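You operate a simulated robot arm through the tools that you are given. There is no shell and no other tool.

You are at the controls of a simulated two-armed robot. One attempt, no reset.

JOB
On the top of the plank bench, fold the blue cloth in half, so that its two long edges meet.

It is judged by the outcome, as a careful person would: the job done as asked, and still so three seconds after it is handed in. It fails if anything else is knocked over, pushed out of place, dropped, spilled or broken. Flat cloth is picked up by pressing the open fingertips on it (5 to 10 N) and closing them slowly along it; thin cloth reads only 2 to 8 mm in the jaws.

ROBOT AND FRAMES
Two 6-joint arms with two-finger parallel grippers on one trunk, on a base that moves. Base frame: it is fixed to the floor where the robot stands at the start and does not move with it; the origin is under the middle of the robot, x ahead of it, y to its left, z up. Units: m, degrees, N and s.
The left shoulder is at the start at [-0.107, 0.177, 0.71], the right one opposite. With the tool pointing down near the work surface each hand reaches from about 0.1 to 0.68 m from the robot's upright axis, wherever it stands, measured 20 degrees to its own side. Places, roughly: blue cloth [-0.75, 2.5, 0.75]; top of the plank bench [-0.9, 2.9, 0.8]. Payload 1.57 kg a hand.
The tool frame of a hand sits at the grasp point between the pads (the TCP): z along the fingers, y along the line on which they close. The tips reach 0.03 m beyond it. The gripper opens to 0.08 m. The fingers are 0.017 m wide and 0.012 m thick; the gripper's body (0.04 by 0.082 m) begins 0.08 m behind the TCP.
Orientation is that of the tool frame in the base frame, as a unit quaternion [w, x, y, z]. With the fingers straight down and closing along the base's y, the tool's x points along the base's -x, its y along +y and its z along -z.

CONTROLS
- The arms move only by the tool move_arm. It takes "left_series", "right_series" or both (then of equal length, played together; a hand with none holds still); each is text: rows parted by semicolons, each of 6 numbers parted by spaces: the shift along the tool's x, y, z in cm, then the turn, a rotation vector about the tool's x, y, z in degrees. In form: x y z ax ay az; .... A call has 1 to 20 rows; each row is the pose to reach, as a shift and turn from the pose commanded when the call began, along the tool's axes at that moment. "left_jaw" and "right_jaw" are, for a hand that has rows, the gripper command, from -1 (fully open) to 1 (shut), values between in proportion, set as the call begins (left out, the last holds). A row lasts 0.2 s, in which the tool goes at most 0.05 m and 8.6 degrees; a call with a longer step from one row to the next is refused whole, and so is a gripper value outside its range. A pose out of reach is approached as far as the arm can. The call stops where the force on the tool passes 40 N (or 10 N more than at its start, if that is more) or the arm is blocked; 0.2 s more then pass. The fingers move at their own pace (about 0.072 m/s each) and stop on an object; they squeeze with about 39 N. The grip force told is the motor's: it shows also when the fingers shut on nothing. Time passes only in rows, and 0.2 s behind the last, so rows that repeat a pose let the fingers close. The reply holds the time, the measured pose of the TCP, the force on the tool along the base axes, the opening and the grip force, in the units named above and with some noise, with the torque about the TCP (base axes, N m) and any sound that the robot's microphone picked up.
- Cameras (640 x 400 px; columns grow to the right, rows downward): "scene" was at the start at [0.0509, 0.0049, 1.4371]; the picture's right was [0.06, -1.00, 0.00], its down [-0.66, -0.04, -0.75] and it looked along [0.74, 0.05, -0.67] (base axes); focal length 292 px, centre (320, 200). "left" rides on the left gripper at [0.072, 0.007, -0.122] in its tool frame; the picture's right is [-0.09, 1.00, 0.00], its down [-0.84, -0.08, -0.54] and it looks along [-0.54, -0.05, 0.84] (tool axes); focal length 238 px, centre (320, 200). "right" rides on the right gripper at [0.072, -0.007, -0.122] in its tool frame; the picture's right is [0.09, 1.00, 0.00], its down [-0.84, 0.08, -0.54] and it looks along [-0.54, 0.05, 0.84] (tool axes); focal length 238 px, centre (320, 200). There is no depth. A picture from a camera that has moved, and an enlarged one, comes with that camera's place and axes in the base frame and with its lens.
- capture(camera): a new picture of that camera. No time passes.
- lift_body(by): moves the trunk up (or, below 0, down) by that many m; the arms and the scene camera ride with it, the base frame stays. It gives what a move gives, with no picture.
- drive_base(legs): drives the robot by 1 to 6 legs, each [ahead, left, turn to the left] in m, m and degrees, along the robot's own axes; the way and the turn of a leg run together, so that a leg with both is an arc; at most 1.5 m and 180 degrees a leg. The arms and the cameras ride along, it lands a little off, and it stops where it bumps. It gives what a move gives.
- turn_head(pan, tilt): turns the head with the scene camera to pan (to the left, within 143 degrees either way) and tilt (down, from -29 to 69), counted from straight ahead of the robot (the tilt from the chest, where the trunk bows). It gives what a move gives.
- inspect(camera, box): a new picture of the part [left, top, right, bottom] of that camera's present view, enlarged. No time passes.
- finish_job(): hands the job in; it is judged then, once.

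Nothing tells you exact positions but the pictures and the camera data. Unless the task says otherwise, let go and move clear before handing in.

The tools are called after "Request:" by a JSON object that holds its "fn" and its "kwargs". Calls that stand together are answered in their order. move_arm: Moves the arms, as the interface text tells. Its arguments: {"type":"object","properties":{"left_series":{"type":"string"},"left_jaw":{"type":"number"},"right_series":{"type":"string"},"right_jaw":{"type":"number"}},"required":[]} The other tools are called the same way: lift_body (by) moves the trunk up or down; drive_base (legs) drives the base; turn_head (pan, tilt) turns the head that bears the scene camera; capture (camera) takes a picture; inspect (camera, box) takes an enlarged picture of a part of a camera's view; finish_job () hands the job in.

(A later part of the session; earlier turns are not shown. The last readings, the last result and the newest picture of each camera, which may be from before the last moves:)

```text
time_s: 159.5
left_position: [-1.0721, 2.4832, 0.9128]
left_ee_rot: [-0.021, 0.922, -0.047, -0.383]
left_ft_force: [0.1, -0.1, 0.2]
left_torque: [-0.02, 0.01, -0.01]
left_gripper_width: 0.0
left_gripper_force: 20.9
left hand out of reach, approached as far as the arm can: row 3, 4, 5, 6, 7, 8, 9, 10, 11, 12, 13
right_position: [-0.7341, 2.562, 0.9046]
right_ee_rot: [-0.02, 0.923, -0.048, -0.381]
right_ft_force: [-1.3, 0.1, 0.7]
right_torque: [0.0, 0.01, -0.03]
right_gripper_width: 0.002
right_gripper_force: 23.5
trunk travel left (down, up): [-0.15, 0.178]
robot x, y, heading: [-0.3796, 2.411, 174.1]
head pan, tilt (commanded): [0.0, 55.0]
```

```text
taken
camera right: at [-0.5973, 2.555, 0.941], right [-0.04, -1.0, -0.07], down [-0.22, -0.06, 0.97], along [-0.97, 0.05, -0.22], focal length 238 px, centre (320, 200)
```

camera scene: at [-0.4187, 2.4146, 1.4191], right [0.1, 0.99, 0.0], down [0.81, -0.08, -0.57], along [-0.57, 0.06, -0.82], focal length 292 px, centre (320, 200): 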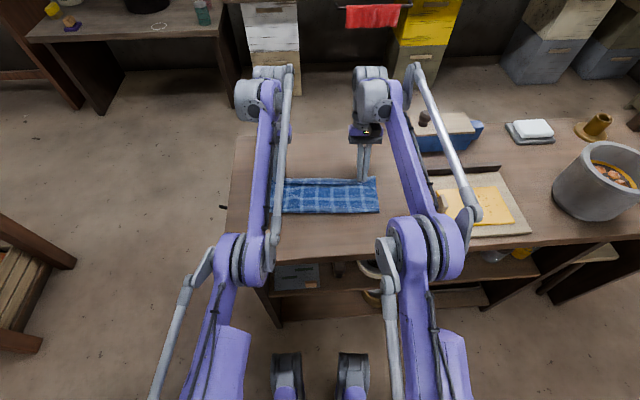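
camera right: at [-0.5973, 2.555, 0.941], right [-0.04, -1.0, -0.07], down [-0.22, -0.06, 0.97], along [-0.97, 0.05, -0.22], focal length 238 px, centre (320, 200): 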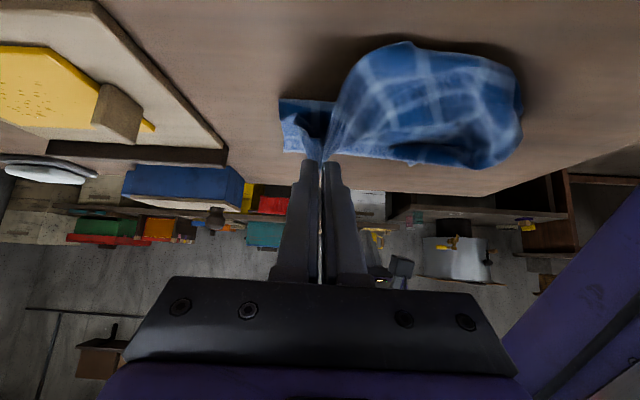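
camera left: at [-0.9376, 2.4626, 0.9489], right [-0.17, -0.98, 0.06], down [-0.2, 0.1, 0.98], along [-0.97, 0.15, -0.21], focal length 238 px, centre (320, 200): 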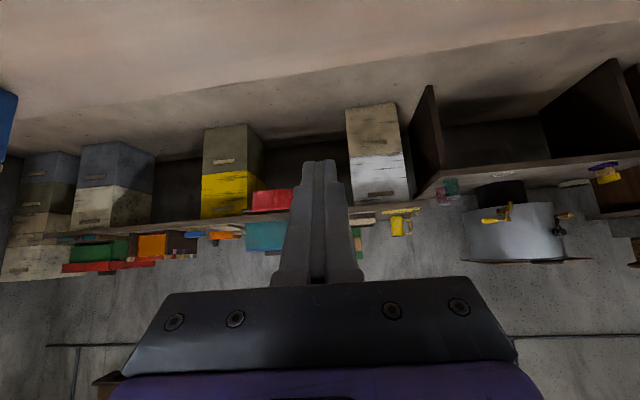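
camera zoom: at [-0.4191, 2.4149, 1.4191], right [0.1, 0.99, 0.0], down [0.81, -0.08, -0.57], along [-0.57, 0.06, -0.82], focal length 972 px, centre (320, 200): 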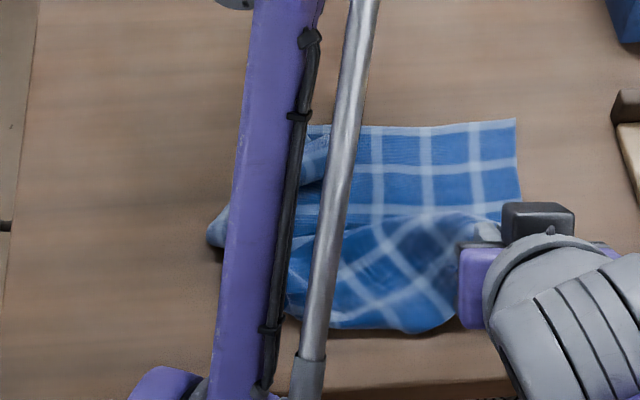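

The left arm ran into an awkward configuration, lost its corner and ended stretched out over the bench; nothing else seems touched. Let me look at the whole scene before recovering.

Request:
{"fn": "turn_head", "kwargs": {"pan": 0, "tilt": 45}}

Request:
{"fn": "capture", "kwargs": {"camera": "scene"}}

```text
time_s: 160.2
left_position: [-1.0722, 2.483, 0.9126]
left_ee_rot: [-0.02, 0.923, -0.047, -0.381]
left_ft_force: [0.1, -0.5, -0.2]
left_torque: [-0.02, 0.01, 0.02]
left_gripper_width: 0.0
left_gripper_force: 20.9
right_position: [-0.7347, 2.5625, 0.9051]
right_ee_rot: [-0.019, 0.924, -0.047, -0.38]
right_ft_force: [-0.7, 0.6, 0.3]
right_torque: [0.01, -0.02, -0.02]
right_gripper_width: 0.002
right_gripper_force: 24.3
trunk travel left (down, up): [-0.15, 0.178]
robot x, y, heading: [-0.3778, 2.4122, 174.3]
head pan, tilt (commanded): [0.0, 45.0]
```

```text
taken
camera scene: at [-0.4286, 2.4157, 1.4324], right [0.1, 0.99, 0.0], down [0.7, -0.07, -0.71], along [-0.7, 0.07, -0.71], focal length 292 px, centre (320, 200)
```

scene: 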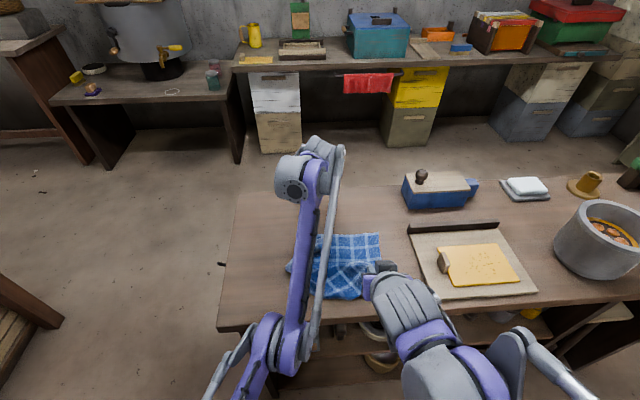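

Objects are undisturbed. I'll recover the left arm first: raise it and turn the hand back toward vertical in small steps.

Request:
{"fn": "move_arm", "kwargs": {"left_series": "0.2 0 -1.2 0 5 0; 0.4 0 -2.4 0 10 0; 0.6 0 -3.6 0 15 0; 0.8 0 -4.8 0 20 0; 1.0 0 -6.0 0 25 0; 1.0 0 -6.0 0 25 0"}}

Request:
{"fn": "capture", "kwargs": {"camera": "scene"}}

```text
time_s: 161.6
left_position: [-1.027, 2.4677, 0.9465]
left_ee_rot: [-0.009, 0.984, -0.05, -0.173]
left_ft_force: [-0.6, -0.4, -0.4]
left_torque: [0.02, 0.0, -0.04]
left_gripper_width: 0.0003
left_gripper_force: 21.5
right_position: [-0.7335, 2.5622, 0.9051]
right_ee_rot: [-0.019, 0.924, -0.047, -0.38]
right_ft_force: [0.2, 0.1, 0.2]
right_torque: [0.01, 0.02, 0.01]
right_gripper_width: 0.0021
right_gripper_force: 23.5
trunk travel left (down, up): [-0.15, 0.178]
robot x, y, heading: [-0.3799, 2.4089, 174.0]
head pan, tilt (commanded): [0.0, 45.0]
```

```text
taken
camera scene: at [-0.4287, 2.4157, 1.4325], right [0.1, 0.99, 0.0], down [0.7, -0.07, -0.71], along [-0.7, 0.07, -0.71], focal length 292 px, centre (320, 200)
```

scene: 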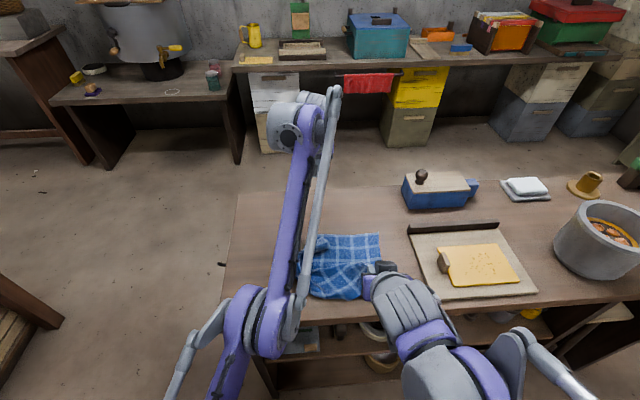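

Request:
{"fn": "move_arm", "kwargs": {"left_series": "1.86 1.6 -1.4 0 2.5 0; 3.72 3.2 -2.8 0 5 0; 5.58 4.8 -4.2 0 7.5 0; 7.44 6.4 -5.6 0 10 0; 9.3 8.0 -7.0 0 12.5 0; 11.16 9.6 -8.4 0 15 0; 13.0 11.2 -9.8 0 17.5 0; 14.88 12.8 -11.16 0 20 0; 14.88 12.8 -11.16 0 20 0"}}

Request:
{"fn": "capture", "kwargs": {"camera": "scene"}}

```text
time_s: 163.6
left_position: [-0.9217, 2.3305, 1.0264]
left_ee_rot: [-0.001, 0.999, -0.051, 0.0]
left_ft_force: [0.7, 0.8, -0.3]
left_torque: [0.02, 0.02, -0.03]
left_gripper_width: 0.0
left_gripper_force: 20.7
left hand out of reach, approached as far as the arm can: row 3, 4, 5, 6, 7, 8, 9
right_position: [-0.7345, 2.5616, 0.9045]
right_ee_rot: [-0.019, 0.924, -0.047, -0.38]
right_ft_force: [-0.5, 0.2, 0.6]
right_torque: [0.0, 0.02, 0.02]
right_gripper_width: 0.0021
right_gripper_force: 24.0
trunk travel left (down, up): [-0.15, 0.178]
robot x, y, heading: [-0.3812, 2.415, 174.1]
head pan, tilt (commanded): [0.0, 45.0]
```

```text
taken
camera scene: at [-0.4287, 2.4159, 1.4325], right [0.1, 0.99, 0.0], down [0.7, -0.07, -0.71], along [-0.7, 0.07, -0.71], focal length 292 px, centre (320, 200)
```

scene: 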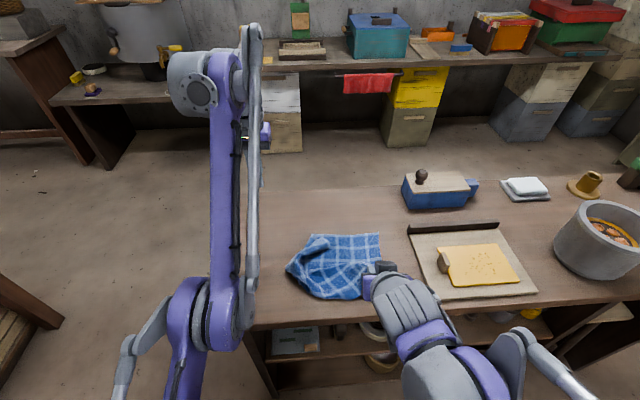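

Request:
{"fn": "move_arm", "kwargs": {"left_series": "1 0 -2 0 0 0; 2 0 -4 0 0 0; 3 0 -6 0 0 0; 4 0 -8 0 0 0; 5 0 -10 0 0 0; 5 0 -10 0 0 0"}}

Request:
{"fn": "capture", "kwargs": {"camera": "scene"}}

```text
time_s: 165.0
left_position: [-0.8635, 2.3222, 1.1133]
left_ee_rot: [0.0, 0.999, -0.051, -0.001]
left_ft_force: [-0.8, -0.2, -0.1]
left_torque: [-0.02, -0.04, -0.01]
left_gripper_width: 0.0001
left_gripper_force: 21.4
left hand out of reach, approached as far as the arm can: row 4, 5, 6
right_position: [-0.7348, 2.5619, 0.9046]
right_ee_rot: [-0.02, 0.923, -0.048, -0.381]
right_ft_force: [-0.1, -0.8, 0.1]
right_torque: [-0.02, 0.01, -0.01]
right_gripper_width: 0.0021
right_gripper_force: 23.5
trunk travel left (down, up): [-0.15, 0.178]
robot x, y, heading: [-0.3801, 2.4109, 174.0]
head pan, tilt (commanded): [0.0, 45.0]
```

```text
taken
camera scene: at [-0.4289, 2.4157, 1.4325], right [0.1, 0.99, 0.0], down [0.7, -0.07, -0.71], along [-0.7, 0.07, -0.71], focal length 292 px, centre (320, 200)
```

scene: 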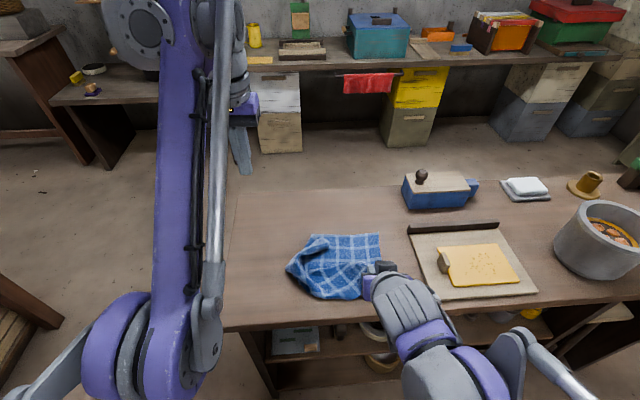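

The left arm is stretched straight. I'll command a pose well inside its reach to make the elbow bend again.

Request:
{"fn": "move_arm", "kwargs": {"left_series": "4 0 0 0 0 0; 8 0 0 0 0 0; 12 0 0 0 0 0; 16 0 0 0 0 0; 20 0 0 0 0 0; 20 0 0 0 0 0; 20 0 0 0 0 0"}}

Request:
{"fn": "capture", "kwargs": {"camera": "scene"}}

```text
time_s: 166.6
left_position: [-0.6638, 2.3021, 1.113]
left_ee_rot: [-0.001, 0.999, -0.051, -0.001]
left_ft_force: [0.3, 0.6, -0.2]
left_torque: [-0.01, -0.01, -0.04]
left_gripper_width: 0.0
left_gripper_force: 21.5
right_position: [-0.7332, 2.5632, 0.9053]
right_ee_rot: [-0.02, 0.924, -0.048, -0.38]
right_ft_force: [0.6, 0.5, 1.0]
right_torque: [0.02, -0.04, -0.02]
right_gripper_width: 0.0021
right_gripper_force: 23.6
trunk travel left (down, up): [-0.15, 0.178]
robot x, y, heading: [-0.38, 2.4099, 174.1]
head pan, tilt (commanded): [0.0, 45.0]
```

```text
taken
camera scene: at [-0.4281, 2.4156, 1.4325], right [0.1, 0.99, 0.0], down [0.7, -0.07, -0.71], along [-0.7, 0.07, -0.71], focal length 292 px, centre (320, 200)
```

scene: 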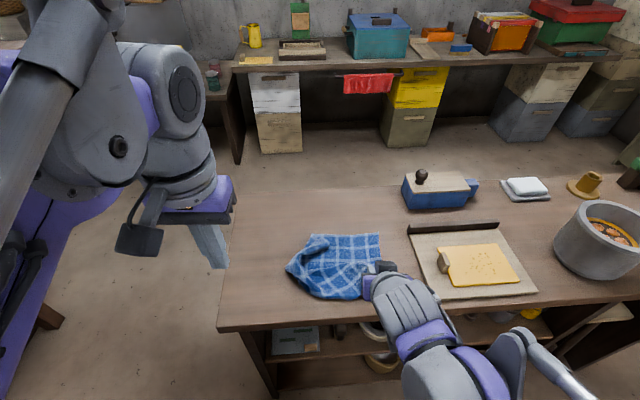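

The left arm is bent again and under control. I'll bring it back to a normal pose above the bench, left of the cloth, to verify.

Request:
{"fn": "move_arm", "kwargs": {"left_series": "-2 0 2 0 0 0; -4 0 4 0 0 0; -6 0 6 0 0 0; -8 0 8 0 0 0; -10 0 10 0 0 0; -12 0 12 0 0 0; -14 0 14 0 0 0; -15 0 15.5 0 0 0; -15 0 15.5 0 0 0"}}

Request:
{"fn": "capture", "kwargs": {"camera": "scene"}}

Request:
{"fn": "inspect", "kwargs": {"camera": "scene", "box": [260, 210, 420, 310]}}

```text
time_s: 168.6
left_position: [-0.8134, 2.3175, 0.9613]
left_ee_rot: [-0.001, 0.999, -0.051, -0.001]
left_ft_force: [0.0, -0.1, -0.2]
left_torque: [0.03, 0.0, -0.01]
left_gripper_width: 0.0
left_gripper_force: 20.9
right_position: [-0.7344, 2.5626, 0.905]
right_ee_rot: [-0.019, 0.924, -0.047, -0.38]
right_ft_force: [-0.1, -0.1, 0.4]
right_torque: [0.03, -0.01, -0.01]
right_gripper_width: 0.0021
right_gripper_force: 23.5
trunk travel left (down, up): [-0.15, 0.178]
robot x, y, heading: [-0.3796, 2.4094, 173.9]
head pan, tilt (commanded): [0.0, 45.0]
```

```text
taken
camera scene: at [-0.4284, 2.4157, 1.4325], right [0.1, 0.99, 0.0], down [0.7, -0.07, -0.71], along [-0.7, 0.07, -0.71], focal length 292 px, centre (320, 200)
```

scene: 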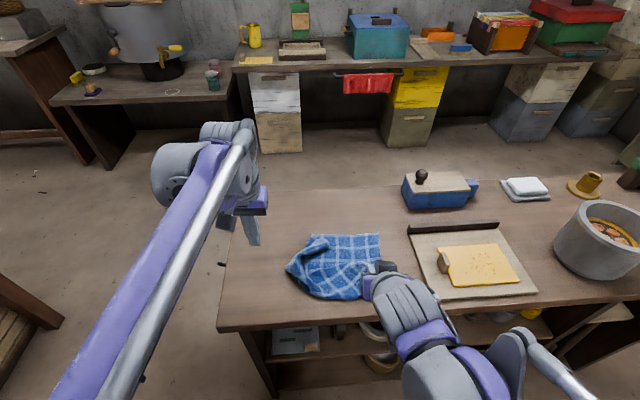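

```text
4.00 times, centred on (340, 260) of scene
camera zoom: at [-0.4284, 2.4157, 1.4325], right [0.1, 0.99, 0.0], down [0.7, -0.07, -0.71], along [-0.7, 0.07, -0.71], focal length 1166 px, centre (240, -40)
```

zoom: 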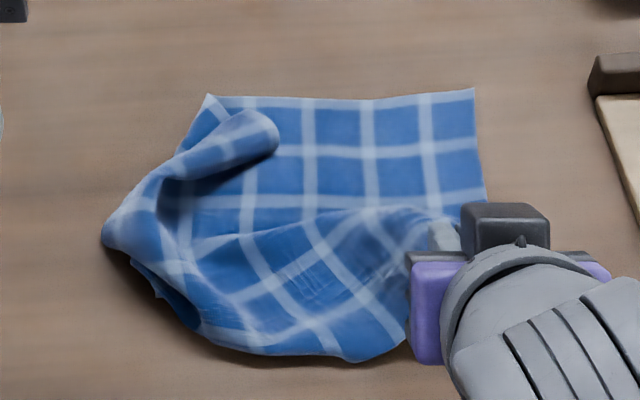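

The left arm is back to normal. I'll now flatten the cloth again: first lay the right-hand corner down toward me.

Request:
{"fn": "move_arm", "kwargs": {"right_series": "0.8 0 0.1 0 0 0; 1.8 0 0.25 0 0 0; 2.8 0 0.4 0 0 0; 3.8 0 0.55 0 0 0; 4.8 0 0.7 0 0 0; 5.8 0 0.85 0 0 0; 6.8 0 1.0 0 0 0; 7.8 0 1.1 0 0 0; 7.8 0 1.1 0 0 0"}}

Request:
{"fn": "inspect", "kwargs": {"camera": "scene", "box": [260, 210, 420, 310]}}

Request:
{"fn": "capture", "kwargs": {"camera": "left"}}

```text
time_s: 170.6
left_position: [-0.813, 2.3182, 0.9601]
left_ee_rot: [-0.001, 0.999, -0.052, 0.0]
left_ft_force: [0.0, 0.5, 0.2]
left_torque: [-0.04, 0.01, -0.02]
left_gripper_width: 0.0001
left_gripper_force: 21.9
right_position: [-0.6879, 2.5548, 0.8432]
right_ee_rot: [-0.019, 0.924, -0.047, -0.379]
right_ft_force: [-0.5, -0.1, -0.3]
right_torque: [0.01, 0.01, -0.02]
right_gripper_width: 0.0022
right_gripper_force: 23.2
trunk travel left (down, up): [-0.15, 0.178]
robot x, y, heading: [-0.3807, 2.407, 174.3]
head pan, tilt (commanded): [0.0, 45.0]
```

```text
4.00 times, centred on (340, 260) of scene
camera zoom: at [-0.4286, 2.4157, 1.4325], right [0.1, 0.99, 0.0], down [0.7, -0.07, -0.71], along [-0.7, 0.07, -0.71], focal length 1166 px, centre (240, -40)
```

zoom: 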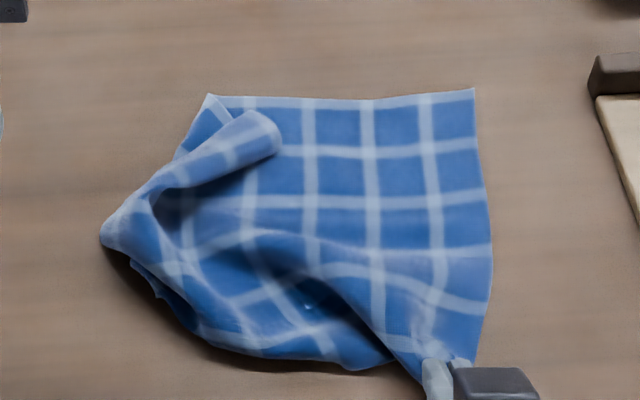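

```text
taken
camera left: at [-0.743, 2.3049, 1.0826], right [-0.19, -0.98, 0.0], down [-0.82, 0.16, 0.54], along [-0.53, 0.11, -0.84], focal length 238 px, centre (320, 200)
```

left: 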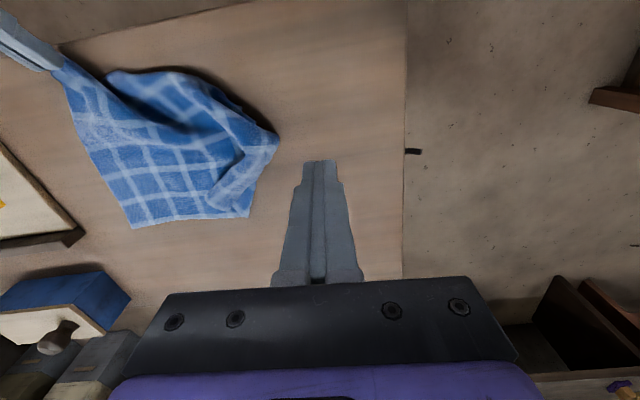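

Request:
{"fn": "inspect", "kwargs": {"camera": "scene", "box": [280, 225, 360, 285]}}

Request:
{"fn": "inspect", "kwargs": {"camera": "left", "box": [50, 50, 300, 240]}}

```text
6.67 times, centred on (320, 255) of scene
camera zoom: at [-0.4286, 2.4157, 1.4325], right [0.1, 0.99, 0.0], down [0.7, -0.07, -0.71], along [-0.7, 0.07, -0.71], focal length 1943 px, centre (320, -167)
```

zoom: 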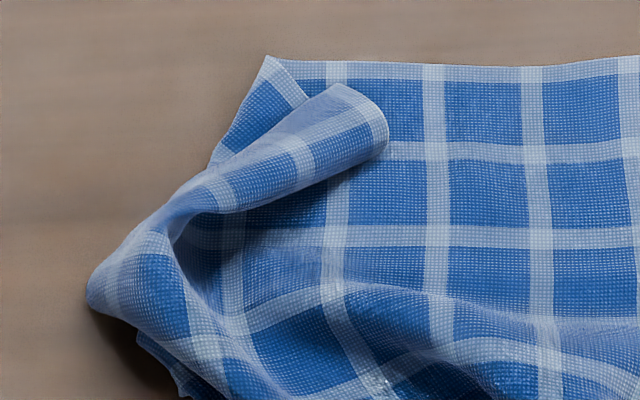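

```text
2.11 times, centred on (175, 145) of left
camera zoom: at [-0.743, 2.3049, 1.0826], right [-0.19, -0.98, 0.0], down [-0.82, 0.16, 0.54], along [-0.53, 0.11, -0.84], focal length 502 px, centre (625, 316)
```

zoom: 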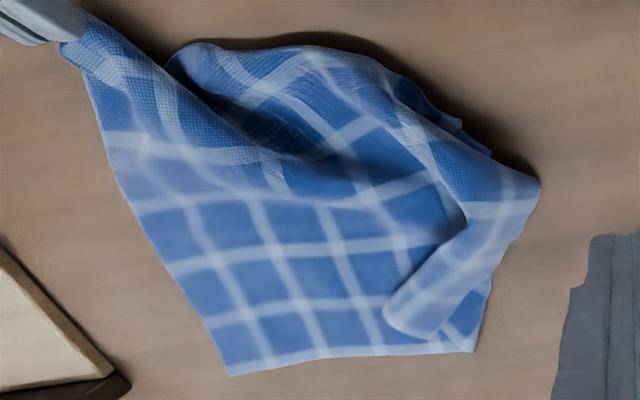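

The left part lies in a raised pleat with the near-left corner tucked beneath. I'll pinch that pleat with the left hand (turned 55° so the jaws close across it), lift it so it hangs open, and lay it out to the left and toward me.

Request:
{"fn": "move_arm", "kwargs": {"left_series": "-0.7 -1.4 0.6 0 0 7; -1.4 -2.8 1.2 0 0 14; -2.1 -4.2 1.8 0 0 21; -2.8 -5.6 2.4 0 0 28; -3.5 -7.0 3.0 0 0 35; -4.2 -8.4 3.6 0 0 42; -4.7 -9.6 4.2 0 0 49; -5.0 -10.7 4.8 0 0 55; -5.0 -10.7 4.8 0 0 55", "left_jaw": 0.2}}

Request:
{"fn": "inspect", "kwargs": {"camera": "scene", "box": [260, 210, 420, 310]}}

Request:
{"fn": "capture", "kwargs": {"camera": "left"}}

```text
time_s: 172.6
left_position: [-0.853, 2.4298, 0.9111]
left_ee_rot: [0.0, 0.862, -0.507, -0.002]
left_ft_force: [-0.3, -0.2, 0.1]
left_torque: [-0.03, 0.01, 0.0]
left_gripper_width: 0.032
left_gripper_force: 0.0
right_position: [-0.6877, 2.5552, 0.8447]
right_ee_rot: [-0.02, 0.924, -0.048, -0.379]
right_ft_force: [-0.1, 0.3, -0.5]
right_torque: [-0.02, 0.02, 0.01]
right_gripper_width: 0.0022
right_gripper_force: 23.7
trunk travel left (down, up): [-0.15, 0.178]
robot x, y, heading: [-0.383, 2.411, 174.1]
head pan, tilt (commanded): [0.0, 45.0]
```

```text
4.00 times, centred on (340, 260) of scene
camera zoom: at [-0.4285, 2.4156, 1.4325], right [0.1, 0.99, 0.0], down [0.7, -0.07, -0.71], along [-0.7, 0.07, -0.71], focal length 1166 px, centre (240, -40)
```

zoom: 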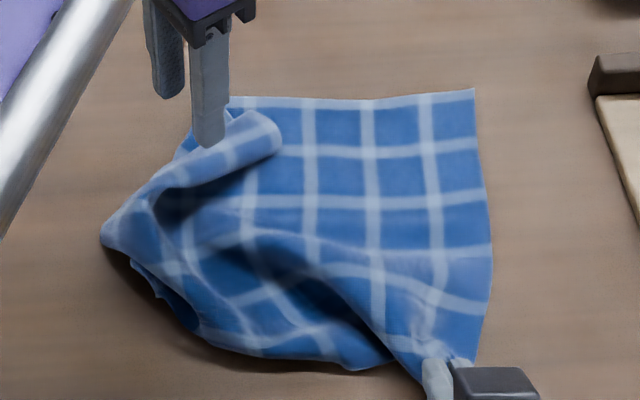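

```text
taken
camera left: at [-0.8248, 2.3639, 1.033], right [-0.92, -0.4, 0.0], down [-0.34, 0.77, 0.54], along [-0.22, 0.5, -0.84], focal length 238 px, centre (320, 200)
```

left: 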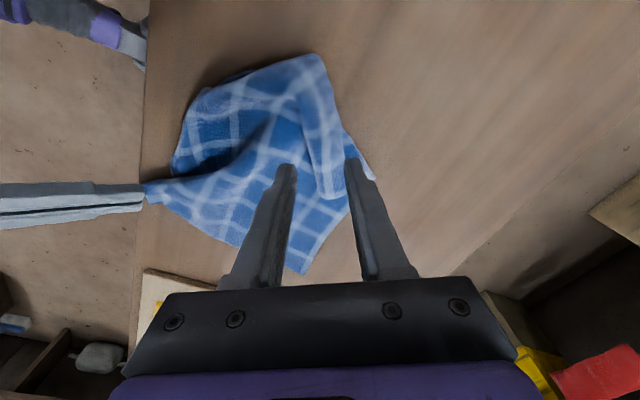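

The jaws straddle the pleat. Lowering and pinching it.

Request:
{"fn": "move_arm", "kwargs": {"left_series": "0 0 1.2 0 0 0; 0 0 2.4 0 0 0; 0 0 3.6 0 0 0; 0 0 4.8 0 0 0; 0 0 6.0 0 0 0; 0 0 7.0 0 0 0; 0 0 7.0 0 0 0"}}

Request:
{"fn": "move_arm", "kwargs": {"left_series": "0 0 0 0 0 0; 0 0 0 0 0 0", "left_jaw": 0.7}}

Request:
{"fn": "move_arm", "kwargs": {"left_series": "0 0 0 0 0 0; 0 0 0 0 0 0; 0 0 0 0 0 0", "left_jaw": 1}}

Request:
{"fn": "capture", "kwargs": {"camera": "left"}}

Request:
{"fn": "inspect", "kwargs": {"camera": "scene", "box": [260, 210, 420, 310]}}

```text
time_s: 174.2
left_position: [-0.8519, 2.4291, 0.8408]
left_ee_rot: [0.001, 0.862, -0.507, -0.001]
left_ft_force: [-0.2, 0.7, 0.3]
left_torque: [0.0, -0.03, -0.03]
left_gripper_width: 0.0319
left_gripper_force: 0.2
right_position: [-0.6876, 2.5555, 0.8437]
right_ee_rot: [-0.019, 0.924, -0.048, -0.379]
right_ft_force: [0.2, -0.4, 0.1]
right_torque: [0.02, 0.0, -0.02]
right_gripper_width: 0.0022
right_gripper_force: 23.9
trunk travel left (down, up): [-0.15, 0.178]
robot x, y, heading: [-0.3744, 2.4113, 174.0]
head pan, tilt (commanded): [0.0, 45.0]
```

```text
time_s: 174.8
left_position: [-0.8513, 2.4301, 0.8408]
left_ee_rot: [0.0, 0.862, -0.507, -0.001]
left_ft_force: [0.0, -0.9, -0.2]
left_torque: [-0.03, -0.01, -0.01]
left_gripper_width: 0.0117
left_gripper_force: 0.0
right_position: [-0.6875, 2.5559, 0.8442]
right_ee_rot: [-0.02, 0.924, -0.047, -0.38]
right_ft_force: [0.5, -0.9, -0.2]
right_torque: [-0.01, -0.01, 0.0]
right_gripper_width: 0.002
right_gripper_force: 23.7
trunk travel left (down, up): [-0.15, 0.178]
robot x, y, heading: [-0.3836, 2.4112, 173.8]
head pan, tilt (commanded): [0.0, 45.0]
```

```text
time_s: 175.6
left_position: [-0.8524, 2.4297, 0.8425]
left_ee_rot: [0.0, 0.862, -0.507, -0.002]
left_ft_force: [-0.1, 0.4, 0.3]
left_torque: [-0.02, 0.03, -0.01]
left_gripper_width: 0.0025
left_gripper_force: 24.1
right_position: [-0.688, 2.5566, 0.8437]
right_ee_rot: [-0.019, 0.923, -0.047, -0.38]
right_ft_force: [0.3, -0.6, 0.0]
right_torque: [-0.01, -0.02, 0.02]
right_gripper_width: 0.0019
right_gripper_force: 23.8
trunk travel left (down, up): [-0.15, 0.178]
robot x, y, heading: [-0.3779, 2.4153, 174.0]
head pan, tilt (commanded): [0.0, 45.0]
```

```text
taken
camera left: at [-0.8239, 2.3644, 0.9634], right [-0.91, -0.4, 0.0], down [-0.34, 0.77, 0.54], along [-0.22, 0.5, -0.84], focal length 238 px, centre (320, 200)
```

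left: 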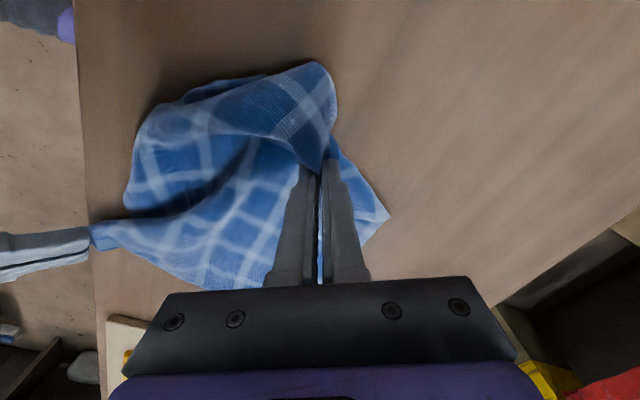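

```text
4.00 times, centred on (340, 260) of scene
camera zoom: at [-0.4285, 2.4157, 1.4325], right [0.1, 0.99, 0.0], down [0.7, -0.07, -0.71], along [-0.7, 0.07, -0.71], focal length 1166 px, centre (240, -40)
```

zoom: 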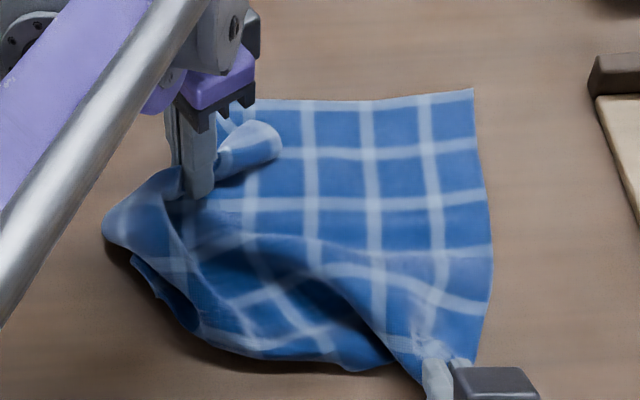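

Pinched. Lifting to let the left part hang open.

Request:
{"fn": "move_arm", "kwargs": {"left_series": "0 0 -1.5 0 0 0; 0 0 -3 0 0 0; 0 0 -4.5 0 0 0; 0 0 -6 0 0 0; 0 0 -7.5 0 0 0; 0 0 -9 0 0 0; 0 0 -10 0 0 0; 0 0 -10 0 0 0; 0 0 -10 0 0 0"}}

Request:
{"fn": "inspect", "kwargs": {"camera": "scene", "box": [240, 180, 420, 310]}}

Request:
{"fn": "capture", "kwargs": {"camera": "left"}}

Request:
{"fn": "capture", "kwargs": {"camera": "right"}}

```text
time_s: 177.6
left_position: [-0.8522, 2.43, 0.9417]
left_ee_rot: [0.0, 0.862, -0.507, -0.002]
left_ft_force: [-0.6, -0.3, 0.3]
left_torque: [0.0, 0.02, 0.02]
left_gripper_width: 0.0027
left_gripper_force: 24.0
right_position: [-0.6886, 2.5551, 0.8428]
right_ee_rot: [-0.019, 0.924, -0.047, -0.379]
right_ft_force: [0.2, -0.2, 0.1]
right_torque: [0.0, 0.0, 0.05]
right_gripper_width: 0.0021
right_gripper_force: 23.7
trunk travel left (down, up): [-0.15, 0.178]
robot x, y, heading: [-0.3821, 2.412, 174.1]
head pan, tilt (commanded): [0.0, 45.0]
```

```text
3.08 times, centred on (330, 245) of scene
camera zoom: at [-0.4286, 2.4157, 1.4325], right [0.1, 0.99, 0.0], down [0.7, -0.07, -0.71], along [-0.7, 0.07, -0.71], focal length 897 px, centre (289, 62)
```

zoom: 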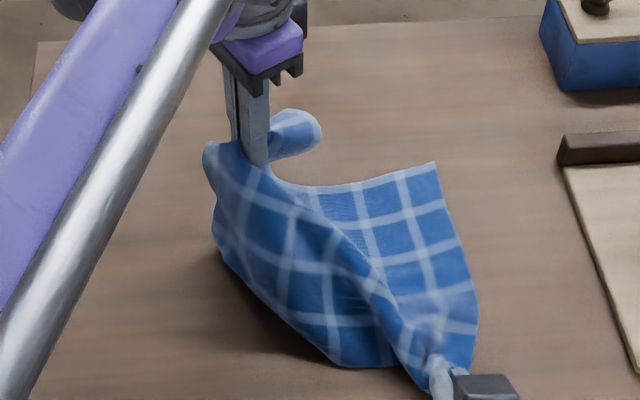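

```text
taken
camera left: at [-0.8244, 2.3649, 1.0638], right [-0.91, -0.4, 0.0], down [-0.34, 0.77, 0.54], along [-0.22, 0.5, -0.84], focal length 238 px, centre (320, 200)
```

left: 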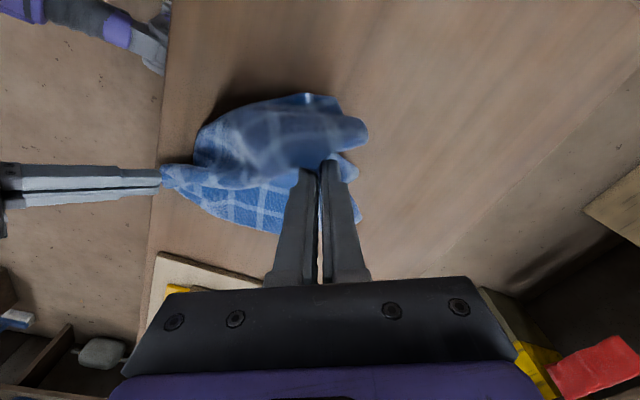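

```text
taken
camera right: at [-0.5508, 2.5487, 0.88], right [-0.04, -1.0, -0.07], down [-0.22, -0.06, 0.97], along [-0.97, 0.05, -0.22], focal length 238 px, centre (320, 200)
```

right: 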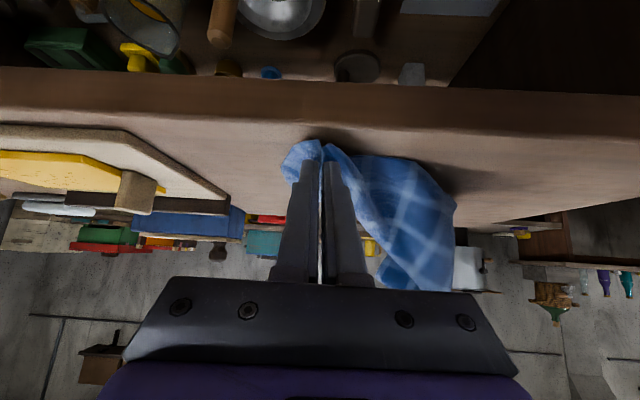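

Request:
{"fn": "move_arm", "kwargs": {"left_series": "1.2 0.5 0 0 0 0; 2.4 1.0 0 0 0 0; 3.6 1.5 0 0 0 0; 4.8 2.0 0 0 0 0; 6.0 2.5 1.0 0 0 0; 7.2 3.0 2.0 0 0 0; 8.5 3.5 3.5 0 0 0; 8.5 3.5 5.0 0 0 0; 8.5 3.5 6.5 0 0 0; 8.5 3.5 8.0 0 0 0; 8.5 3.5 8.0 0 0 0"}}

Request:
{"fn": "inspect", "kwargs": {"camera": "scene", "box": [230, 190, 420, 310]}}

Request:
{"fn": "capture", "kwargs": {"camera": "left"}}

```text
time_s: 180.0
left_position: [-0.8413, 2.3388, 0.8627]
left_ee_rot: [0.0, 0.862, -0.507, 0.0]
left_ft_force: [0.4, 0.2, 0.2]
left_torque: [0.04, 0.0, 0.01]
left_gripper_width: 0.0024
left_gripper_force: 23.7
right_position: [-0.6878, 2.5551, 0.8429]
right_ee_rot: [-0.019, 0.924, -0.047, -0.38]
right_ft_force: [-0.2, -0.4, -0.5]
right_torque: [-0.01, -0.02, 0.0]
right_gripper_width: 0.0021
right_gripper_force: 23.7
trunk travel left (down, up): [-0.15, 0.178]
robot x, y, heading: [-0.3783, 2.4112, 174.3]
head pan, tilt (commanded): [0.0, 45.0]
```

```text
3.33 times, centred on (325, 250) of scene
camera zoom: at [-0.4285, 2.4157, 1.4325], right [0.1, 0.99, 0.0], down [0.7, -0.07, -0.71], along [-0.7, 0.07, -0.71], focal length 972 px, centre (303, 33)
```

zoom: 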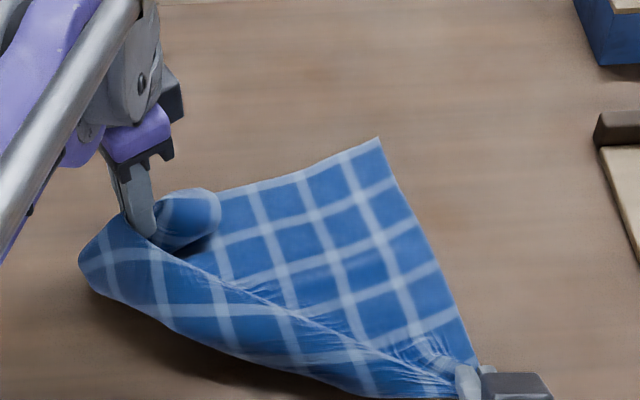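

```text
taken
camera left: at [-0.8133, 2.2729, 0.9845], right [-0.91, -0.4, 0.0], down [-0.34, 0.77, 0.54], along [-0.22, 0.5, -0.84], focal length 238 px, centre (320, 200)
```

left: 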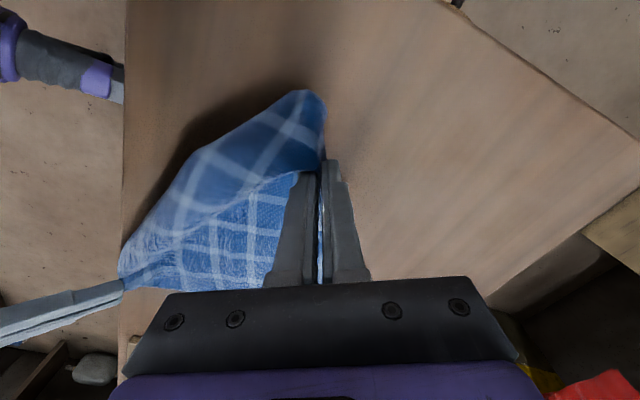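

Request:
{"fn": "move_arm", "kwargs": {"left_series": "0 -0.5 0.7 0 0 0; 0 -1.0 1.4 0 0 0; 0 -1.5 1.8 0 0 0; 0 -1.5 1.8 0 0 0"}}

Request:
{"fn": "move_arm", "kwargs": {"left_series": "0 0 0 0 0 0; 0 0 0 0 0 0; 0 0 -3 0 0 0; 0 0 -6 0 0 0; 4 0 -9 0 0 0; 8 0 -9 0 0 0; 8 0 -9 0 0 0", "right_series": "0 0 0 0 0 0; 0 0 0 0 0 0; 0 0 -2 0 0 0; 0 0 -4 0 0 0; 0 0 -7 0 0 0; 0 -2 -10 0 0 0; 0 -2 -10 0 0 0", "left_jaw": 0.3, "right_jaw": 0.3}}

Request:
{"fn": "capture", "kwargs": {"camera": "scene"}}

Request:
{"fn": "inspect", "kwargs": {"camera": "scene", "box": [230, 210, 420, 330]}}

```text
time_s: 181.0
left_position: [-0.8281, 2.3457, 0.8447]
left_ee_rot: [0.0, 0.862, -0.507, -0.002]
left_ft_force: [0.5, 0.5, -0.6]
left_torque: [0.01, 0.03, -0.02]
left_gripper_width: 0.0025
left_gripper_force: 23.0
right_position: [-0.6874, 2.5558, 0.8438]
right_ee_rot: [-0.019, 0.924, -0.047, -0.38]
right_ft_force: [-0.2, 0.4, 0.2]
right_torque: [-0.01, -0.01, 0.03]
right_gripper_width: 0.0022
right_gripper_force: 24.5
trunk travel left (down, up): [-0.15, 0.178]
robot x, y, heading: [-0.3801, 2.4105, 174.1]
head pan, tilt (commanded): [0.0, 45.0]
```

```text
time_s: 182.6
left_position: [-0.7906, 2.2757, 0.9328]
left_ee_rot: [0.0, 0.862, -0.507, -0.001]
left_ft_force: [-0.4, -0.5, -0.6]
left_torque: [0.0, 0.0, 0.03]
left_gripper_width: 0.0278
left_gripper_force: 0.0
right_position: [-0.6272, 2.567, 0.9128]
right_ee_rot: [-0.02, 0.924, -0.048, -0.379]
right_ft_force: [0.2, -0.3, 0.1]
right_torque: [-0.01, 0.02, 0.0]
right_gripper_width: 0.028
right_gripper_force: 0.1
right hand out of reach, approached as far as the arm can: row 6, 7
trunk travel left (down, up): [-0.15, 0.178]
robot x, y, heading: [-0.3778, 2.4116, 174.2]
head pan, tilt (commanded): [0.0, 45.0]
```

```text
taken
camera scene: at [-0.4289, 2.4161, 1.4325], right [0.1, 0.99, 0.0], down [0.7, -0.07, -0.71], along [-0.7, 0.07, -0.71], focal length 292 px, centre (320, 200)
```

scene: 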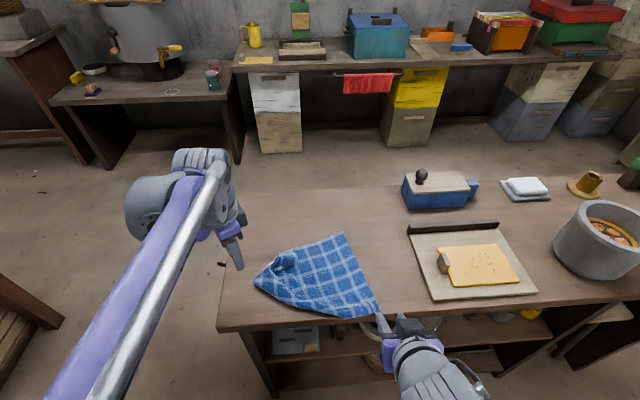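

```text
3.33 times, centred on (325, 270) of scene
camera zoom: at [-0.4289, 2.4161, 1.4325], right [0.1, 0.99, 0.0], down [0.7, -0.07, -0.71], along [-0.7, 0.07, -0.71], focal length 972 px, centre (303, -33)
```

zoom: 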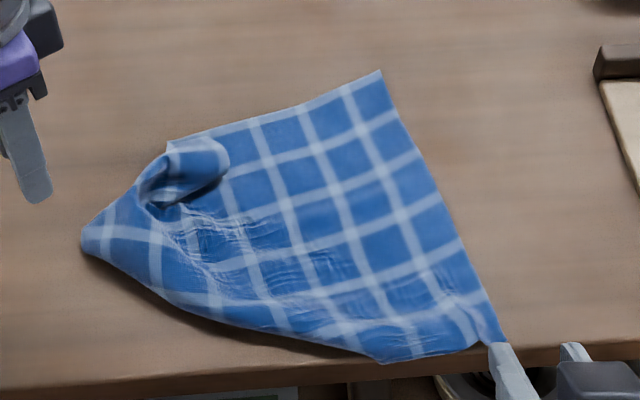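

Request:
{"fn": "inspect", "kwargs": {"camera": "scene", "box": [245, 230, 325, 300]}}

Request:
{"fn": "capture", "kwargs": {"camera": "left"}}

Request:
{"fn": "capture", "kwargs": {"camera": "right"}}

```text
5.71 times, centred on (285, 265) of scene
camera zoom: at [-0.4289, 2.4161, 1.4325], right [0.1, 0.99, 0.0], down [0.7, -0.07, -0.71], along [-0.7, 0.07, -0.71], focal length 1665 px, centre (520, -171)
```

zoom: 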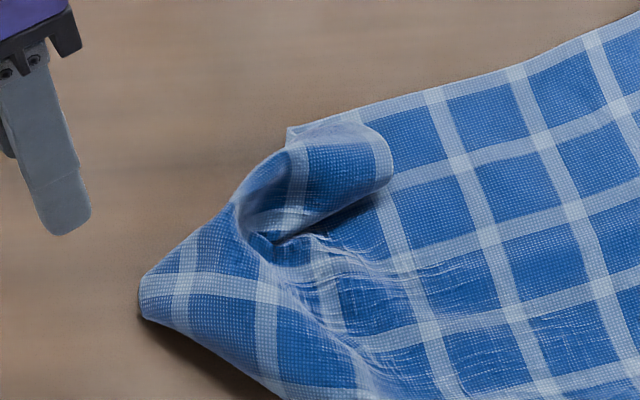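

```text
taken
camera left: at [-0.7626, 2.2107, 1.0546], right [-0.91, -0.4, 0.0], down [-0.34, 0.77, 0.54], along [-0.22, 0.5, -0.84], focal length 238 px, centre (320, 200)
```

left: 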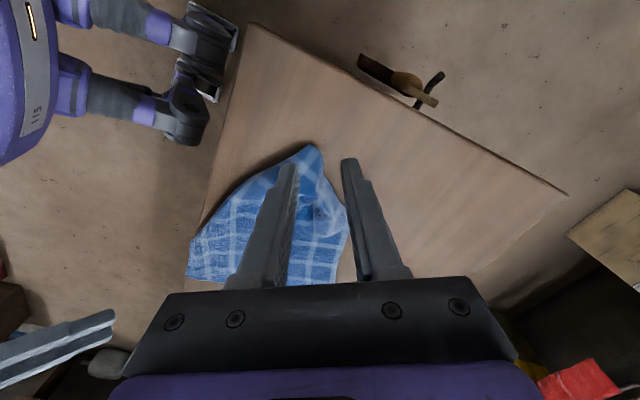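

```text
taken
camera right: at [-0.4893, 2.56, 0.9502], right [-0.04, -1.0, -0.07], down [-0.22, -0.06, 0.97], along [-0.97, 0.05, -0.22], focal length 238 px, centre (320, 200)
```

right: 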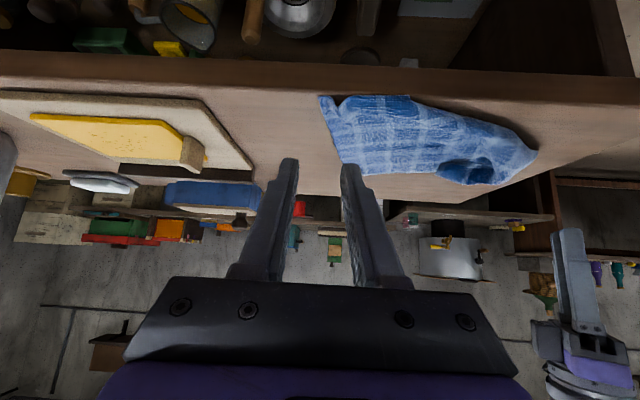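

The far-left part is curled over on top and the near-left part is tucked under. I'll pinch the curl with the left hand and unroll it outward to the left.

Request:
{"fn": "move_arm", "kwargs": {"left_series": "-2.4 -0.2 0.5 0 0 0; -4.8 -0.4 1.0 0 0 0; -7.2 -0.6 1.6 0 0 0; -9.6 -0.75 2.2 0 0 0; -12.0 -0.9 3.0 0 0 0; -12.0 -0.9 3.0 0 0 0", "left_jaw": 0.2}}

Request:
{"fn": "capture", "kwargs": {"camera": "left"}}

Request:
{"fn": "inspect", "kwargs": {"camera": "scene", "box": [245, 220, 345, 300]}}

```text
time_s: 184.0
left_position: [-0.8396, 2.3848, 0.9024]
left_ee_rot: [0.001, 0.862, -0.507, -0.001]
left_ft_force: [0.6, 1.1, -0.2]
left_torque: [-0.01, 0.01, 0.01]
left_gripper_width: 0.0321
left_gripper_force: 0.0
right_position: [-0.6252, 2.5678, 0.9143]
right_ee_rot: [-0.021, 0.924, -0.048, -0.379]
right_ft_force: [0.1, -0.4, 0.7]
right_torque: [0.02, 0.03, 0.01]
right_gripper_width: 0.0278
right_gripper_force: 0.1
trunk travel left (down, up): [-0.15, 0.178]
robot x, y, heading: [-0.3778, 2.4137, 174.1]
head pan, tilt (commanded): [0.0, 45.0]
```

```text
taken
camera left: at [-0.8108, 2.3198, 1.024], right [-0.91, -0.4, 0.0], down [-0.34, 0.77, 0.54], along [-0.22, 0.5, -0.84], focal length 238 px, centre (320, 200)
```

left: 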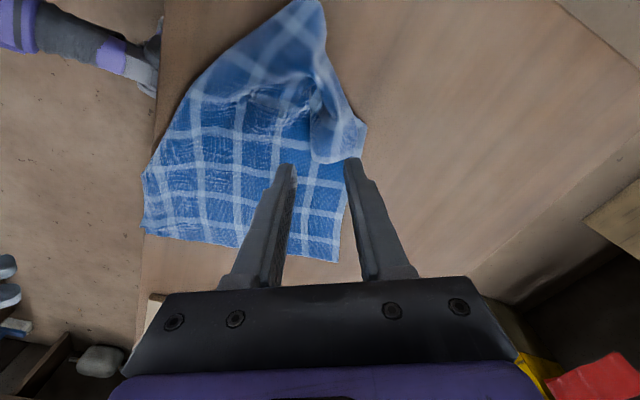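

```text
5.00 times, centred on (295, 260) of scene
camera zoom: at [-0.4283, 2.4155, 1.4325], right [0.1, 0.99, 0.0], down [0.7, -0.07, -0.71], along [-0.7, 0.07, -0.71], focal length 1457 px, centre (445, -100)
```

zoom: 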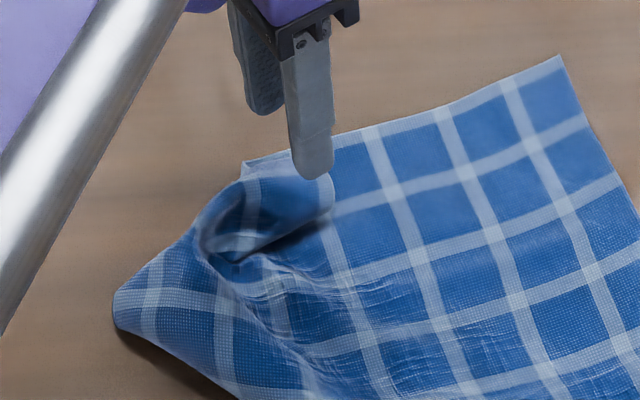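

Request:
{"fn": "move_arm", "kwargs": {"left_series": "1.2 0.1 1.0 0 0 0; 2.4 0.2 2.0 0 0 0; 2.4 0.2 3.2 0 0 0; 2.4 0.2 4.4 0 0 0; 2.4 0.2 5.4 0 0 0; 2.4 0.2 6.0 0 0 0; 2.4 0.2 6.0 0 0 0"}}

Request:
{"fn": "capture", "kwargs": {"camera": "left"}}

Request:
{"fn": "inspect", "kwargs": {"camera": "scene", "box": [245, 220, 345, 300]}}

```text
time_s: 185.6
left_position: [-0.8293, 2.3641, 0.8429]
left_ee_rot: [0.0, 0.862, -0.506, -0.001]
left_ft_force: [-0.2, 0.5, -0.4]
left_torque: [0.02, -0.02, 0.0]
left_gripper_width: 0.0319
left_gripper_force: 0.1
right_position: [-0.6254, 2.5659, 0.914]
right_ee_rot: [-0.019, 0.923, -0.047, -0.38]
right_ft_force: [0.5, 0.1, -0.3]
right_torque: [0.02, 0.02, 0.0]
right_gripper_width: 0.0279
right_gripper_force: 0.0
trunk travel left (down, up): [-0.15, 0.178]
robot x, y, heading: [-0.3765, 2.413, 174.0]
head pan, tilt (commanded): [0.0, 45.0]
```

```text
taken
camera left: at [-0.8018, 2.2978, 0.9652], right [-0.91, -0.4, 0.0], down [-0.34, 0.77, 0.54], along [-0.22, 0.5, -0.84], focal length 238 px, centre (320, 200)
```

left: 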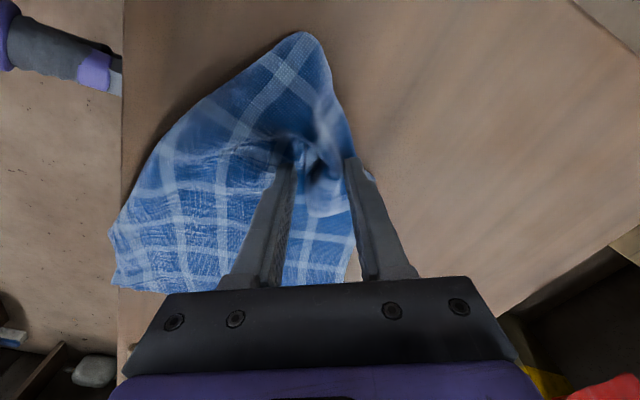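

```text
5.00 times, centred on (295, 260) of scene
camera zoom: at [-0.4285, 2.4157, 1.4325], right [0.1, 0.99, 0.0], down [0.7, -0.07, -0.71], along [-0.7, 0.07, -0.71], focal length 1457 px, centre (445, -100)
```

zoom: 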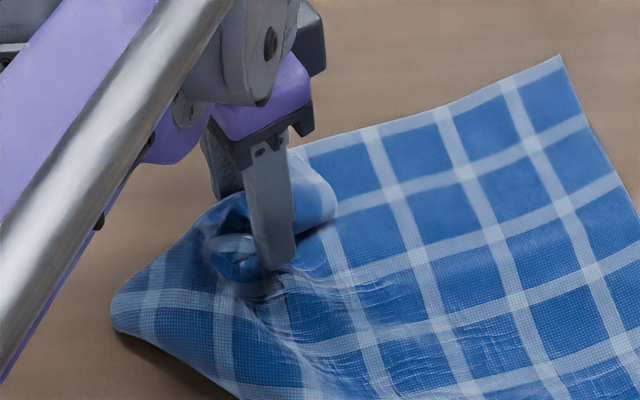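

Fingers straddle the curl. Closing, then flipping it up and over to the left.

Request:
{"fn": "move_arm", "kwargs": {"left_series": "0 0 0 0 0 0; 0 0 0 0 0 0; 0 0 0 0 0 0", "left_jaw": 1}}

Request:
{"fn": "move_arm", "kwargs": {"left_series": "0 0 -1.5 0 0 0; 0.3 0.6 -3 0 0 0; 0.7 1.6 -4.2 0 0 0; 1.2 2.8 -5.0 0 0 0; 1.8 4.2 -5.2 0 0 0; 2.4 5.6 -4.8 0 0 0; 3.0 7.0 -4.0 0 0 0; 3.4 8.0 -3.0 0 0 0; 3.7 8.7 -2.0 0 0 0; 3.7 8.7 -1.2 0 0 0; 3.7 8.7 -1.2 0 0 0"}}

Request:
{"fn": "inspect", "kwargs": {"camera": "scene", "box": [230, 210, 420, 330]}}

Request:
{"fn": "capture", "kwargs": {"camera": "left"}}

```text
time_s: 186.4
left_position: [-0.83, 2.3635, 0.8435]
left_ee_rot: [0.0, 0.862, -0.507, -0.001]
left_ft_force: [0.8, 0.1, 0.5]
left_torque: [-0.03, 0.03, 0.02]
left_gripper_width: 0.0022
left_gripper_force: 23.7
right_position: [-0.6266, 2.5667, 0.9141]
right_ee_rot: [-0.021, 0.923, -0.048, -0.38]
right_ft_force: [0.1, 0.0, 1.2]
right_torque: [-0.01, -0.04, 0.0]
right_gripper_width: 0.028
right_gripper_force: 0.1
trunk travel left (down, up): [-0.15, 0.178]
robot x, y, heading: [-0.3791, 2.4115, 174.1]
head pan, tilt (commanded): [0.0, 45.0]
```

```text
time_s: 188.8
left_position: [-0.8878, 2.2887, 0.8561]
left_ee_rot: [0.0, 0.862, -0.507, -0.001]
left_ft_force: [-0.3, 0.4, -1.3]
left_torque: [-0.01, 0.01, -0.04]
left_gripper_width: 0.0022
left_gripper_force: 24.4
right_position: [-0.6259, 2.5673, 0.9132]
right_ee_rot: [-0.021, 0.924, -0.048, -0.38]
right_ft_force: [0.1, 0.4, -0.7]
right_torque: [-0.01, 0.0, -0.02]
right_gripper_width: 0.0282
right_gripper_force: 0.0
trunk travel left (down, up): [-0.15, 0.178]
robot x, y, heading: [-0.3797, 2.4118, 174.1]
head pan, tilt (commanded): [0.0, 45.0]
```

```text
3.33 times, centred on (325, 270) of scene
camera zoom: at [-0.4286, 2.4157, 1.4325], right [0.1, 0.99, 0.0], down [0.7, -0.07, -0.71], along [-0.7, 0.07, -0.71], focal length 972 px, centre (303, -33)
```

zoom: 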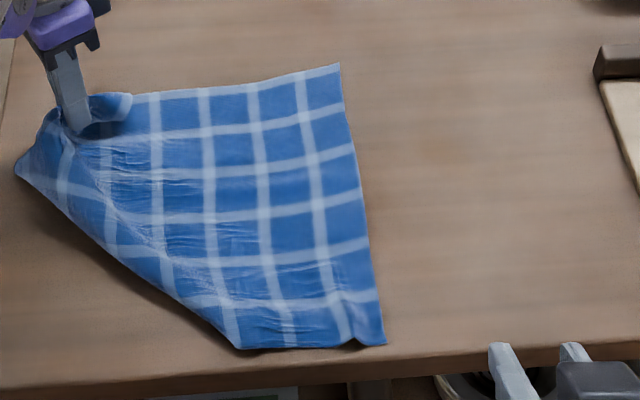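

```text
taken
camera left: at [-0.8606, 2.2229, 0.9775], right [-0.91, -0.4, 0.0], down [-0.34, 0.77, 0.54], along [-0.22, 0.5, -0.84], focal length 238 px, centre (320, 200)
```

left: 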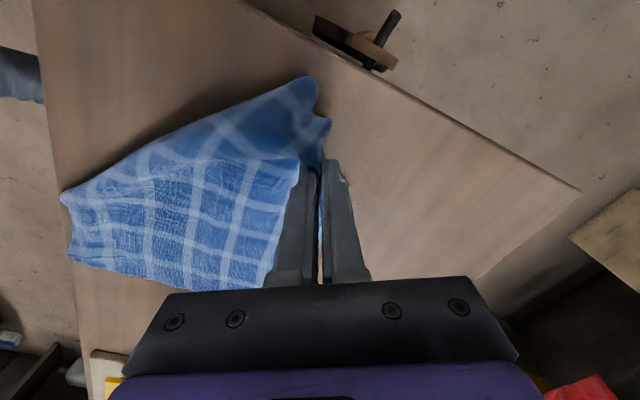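

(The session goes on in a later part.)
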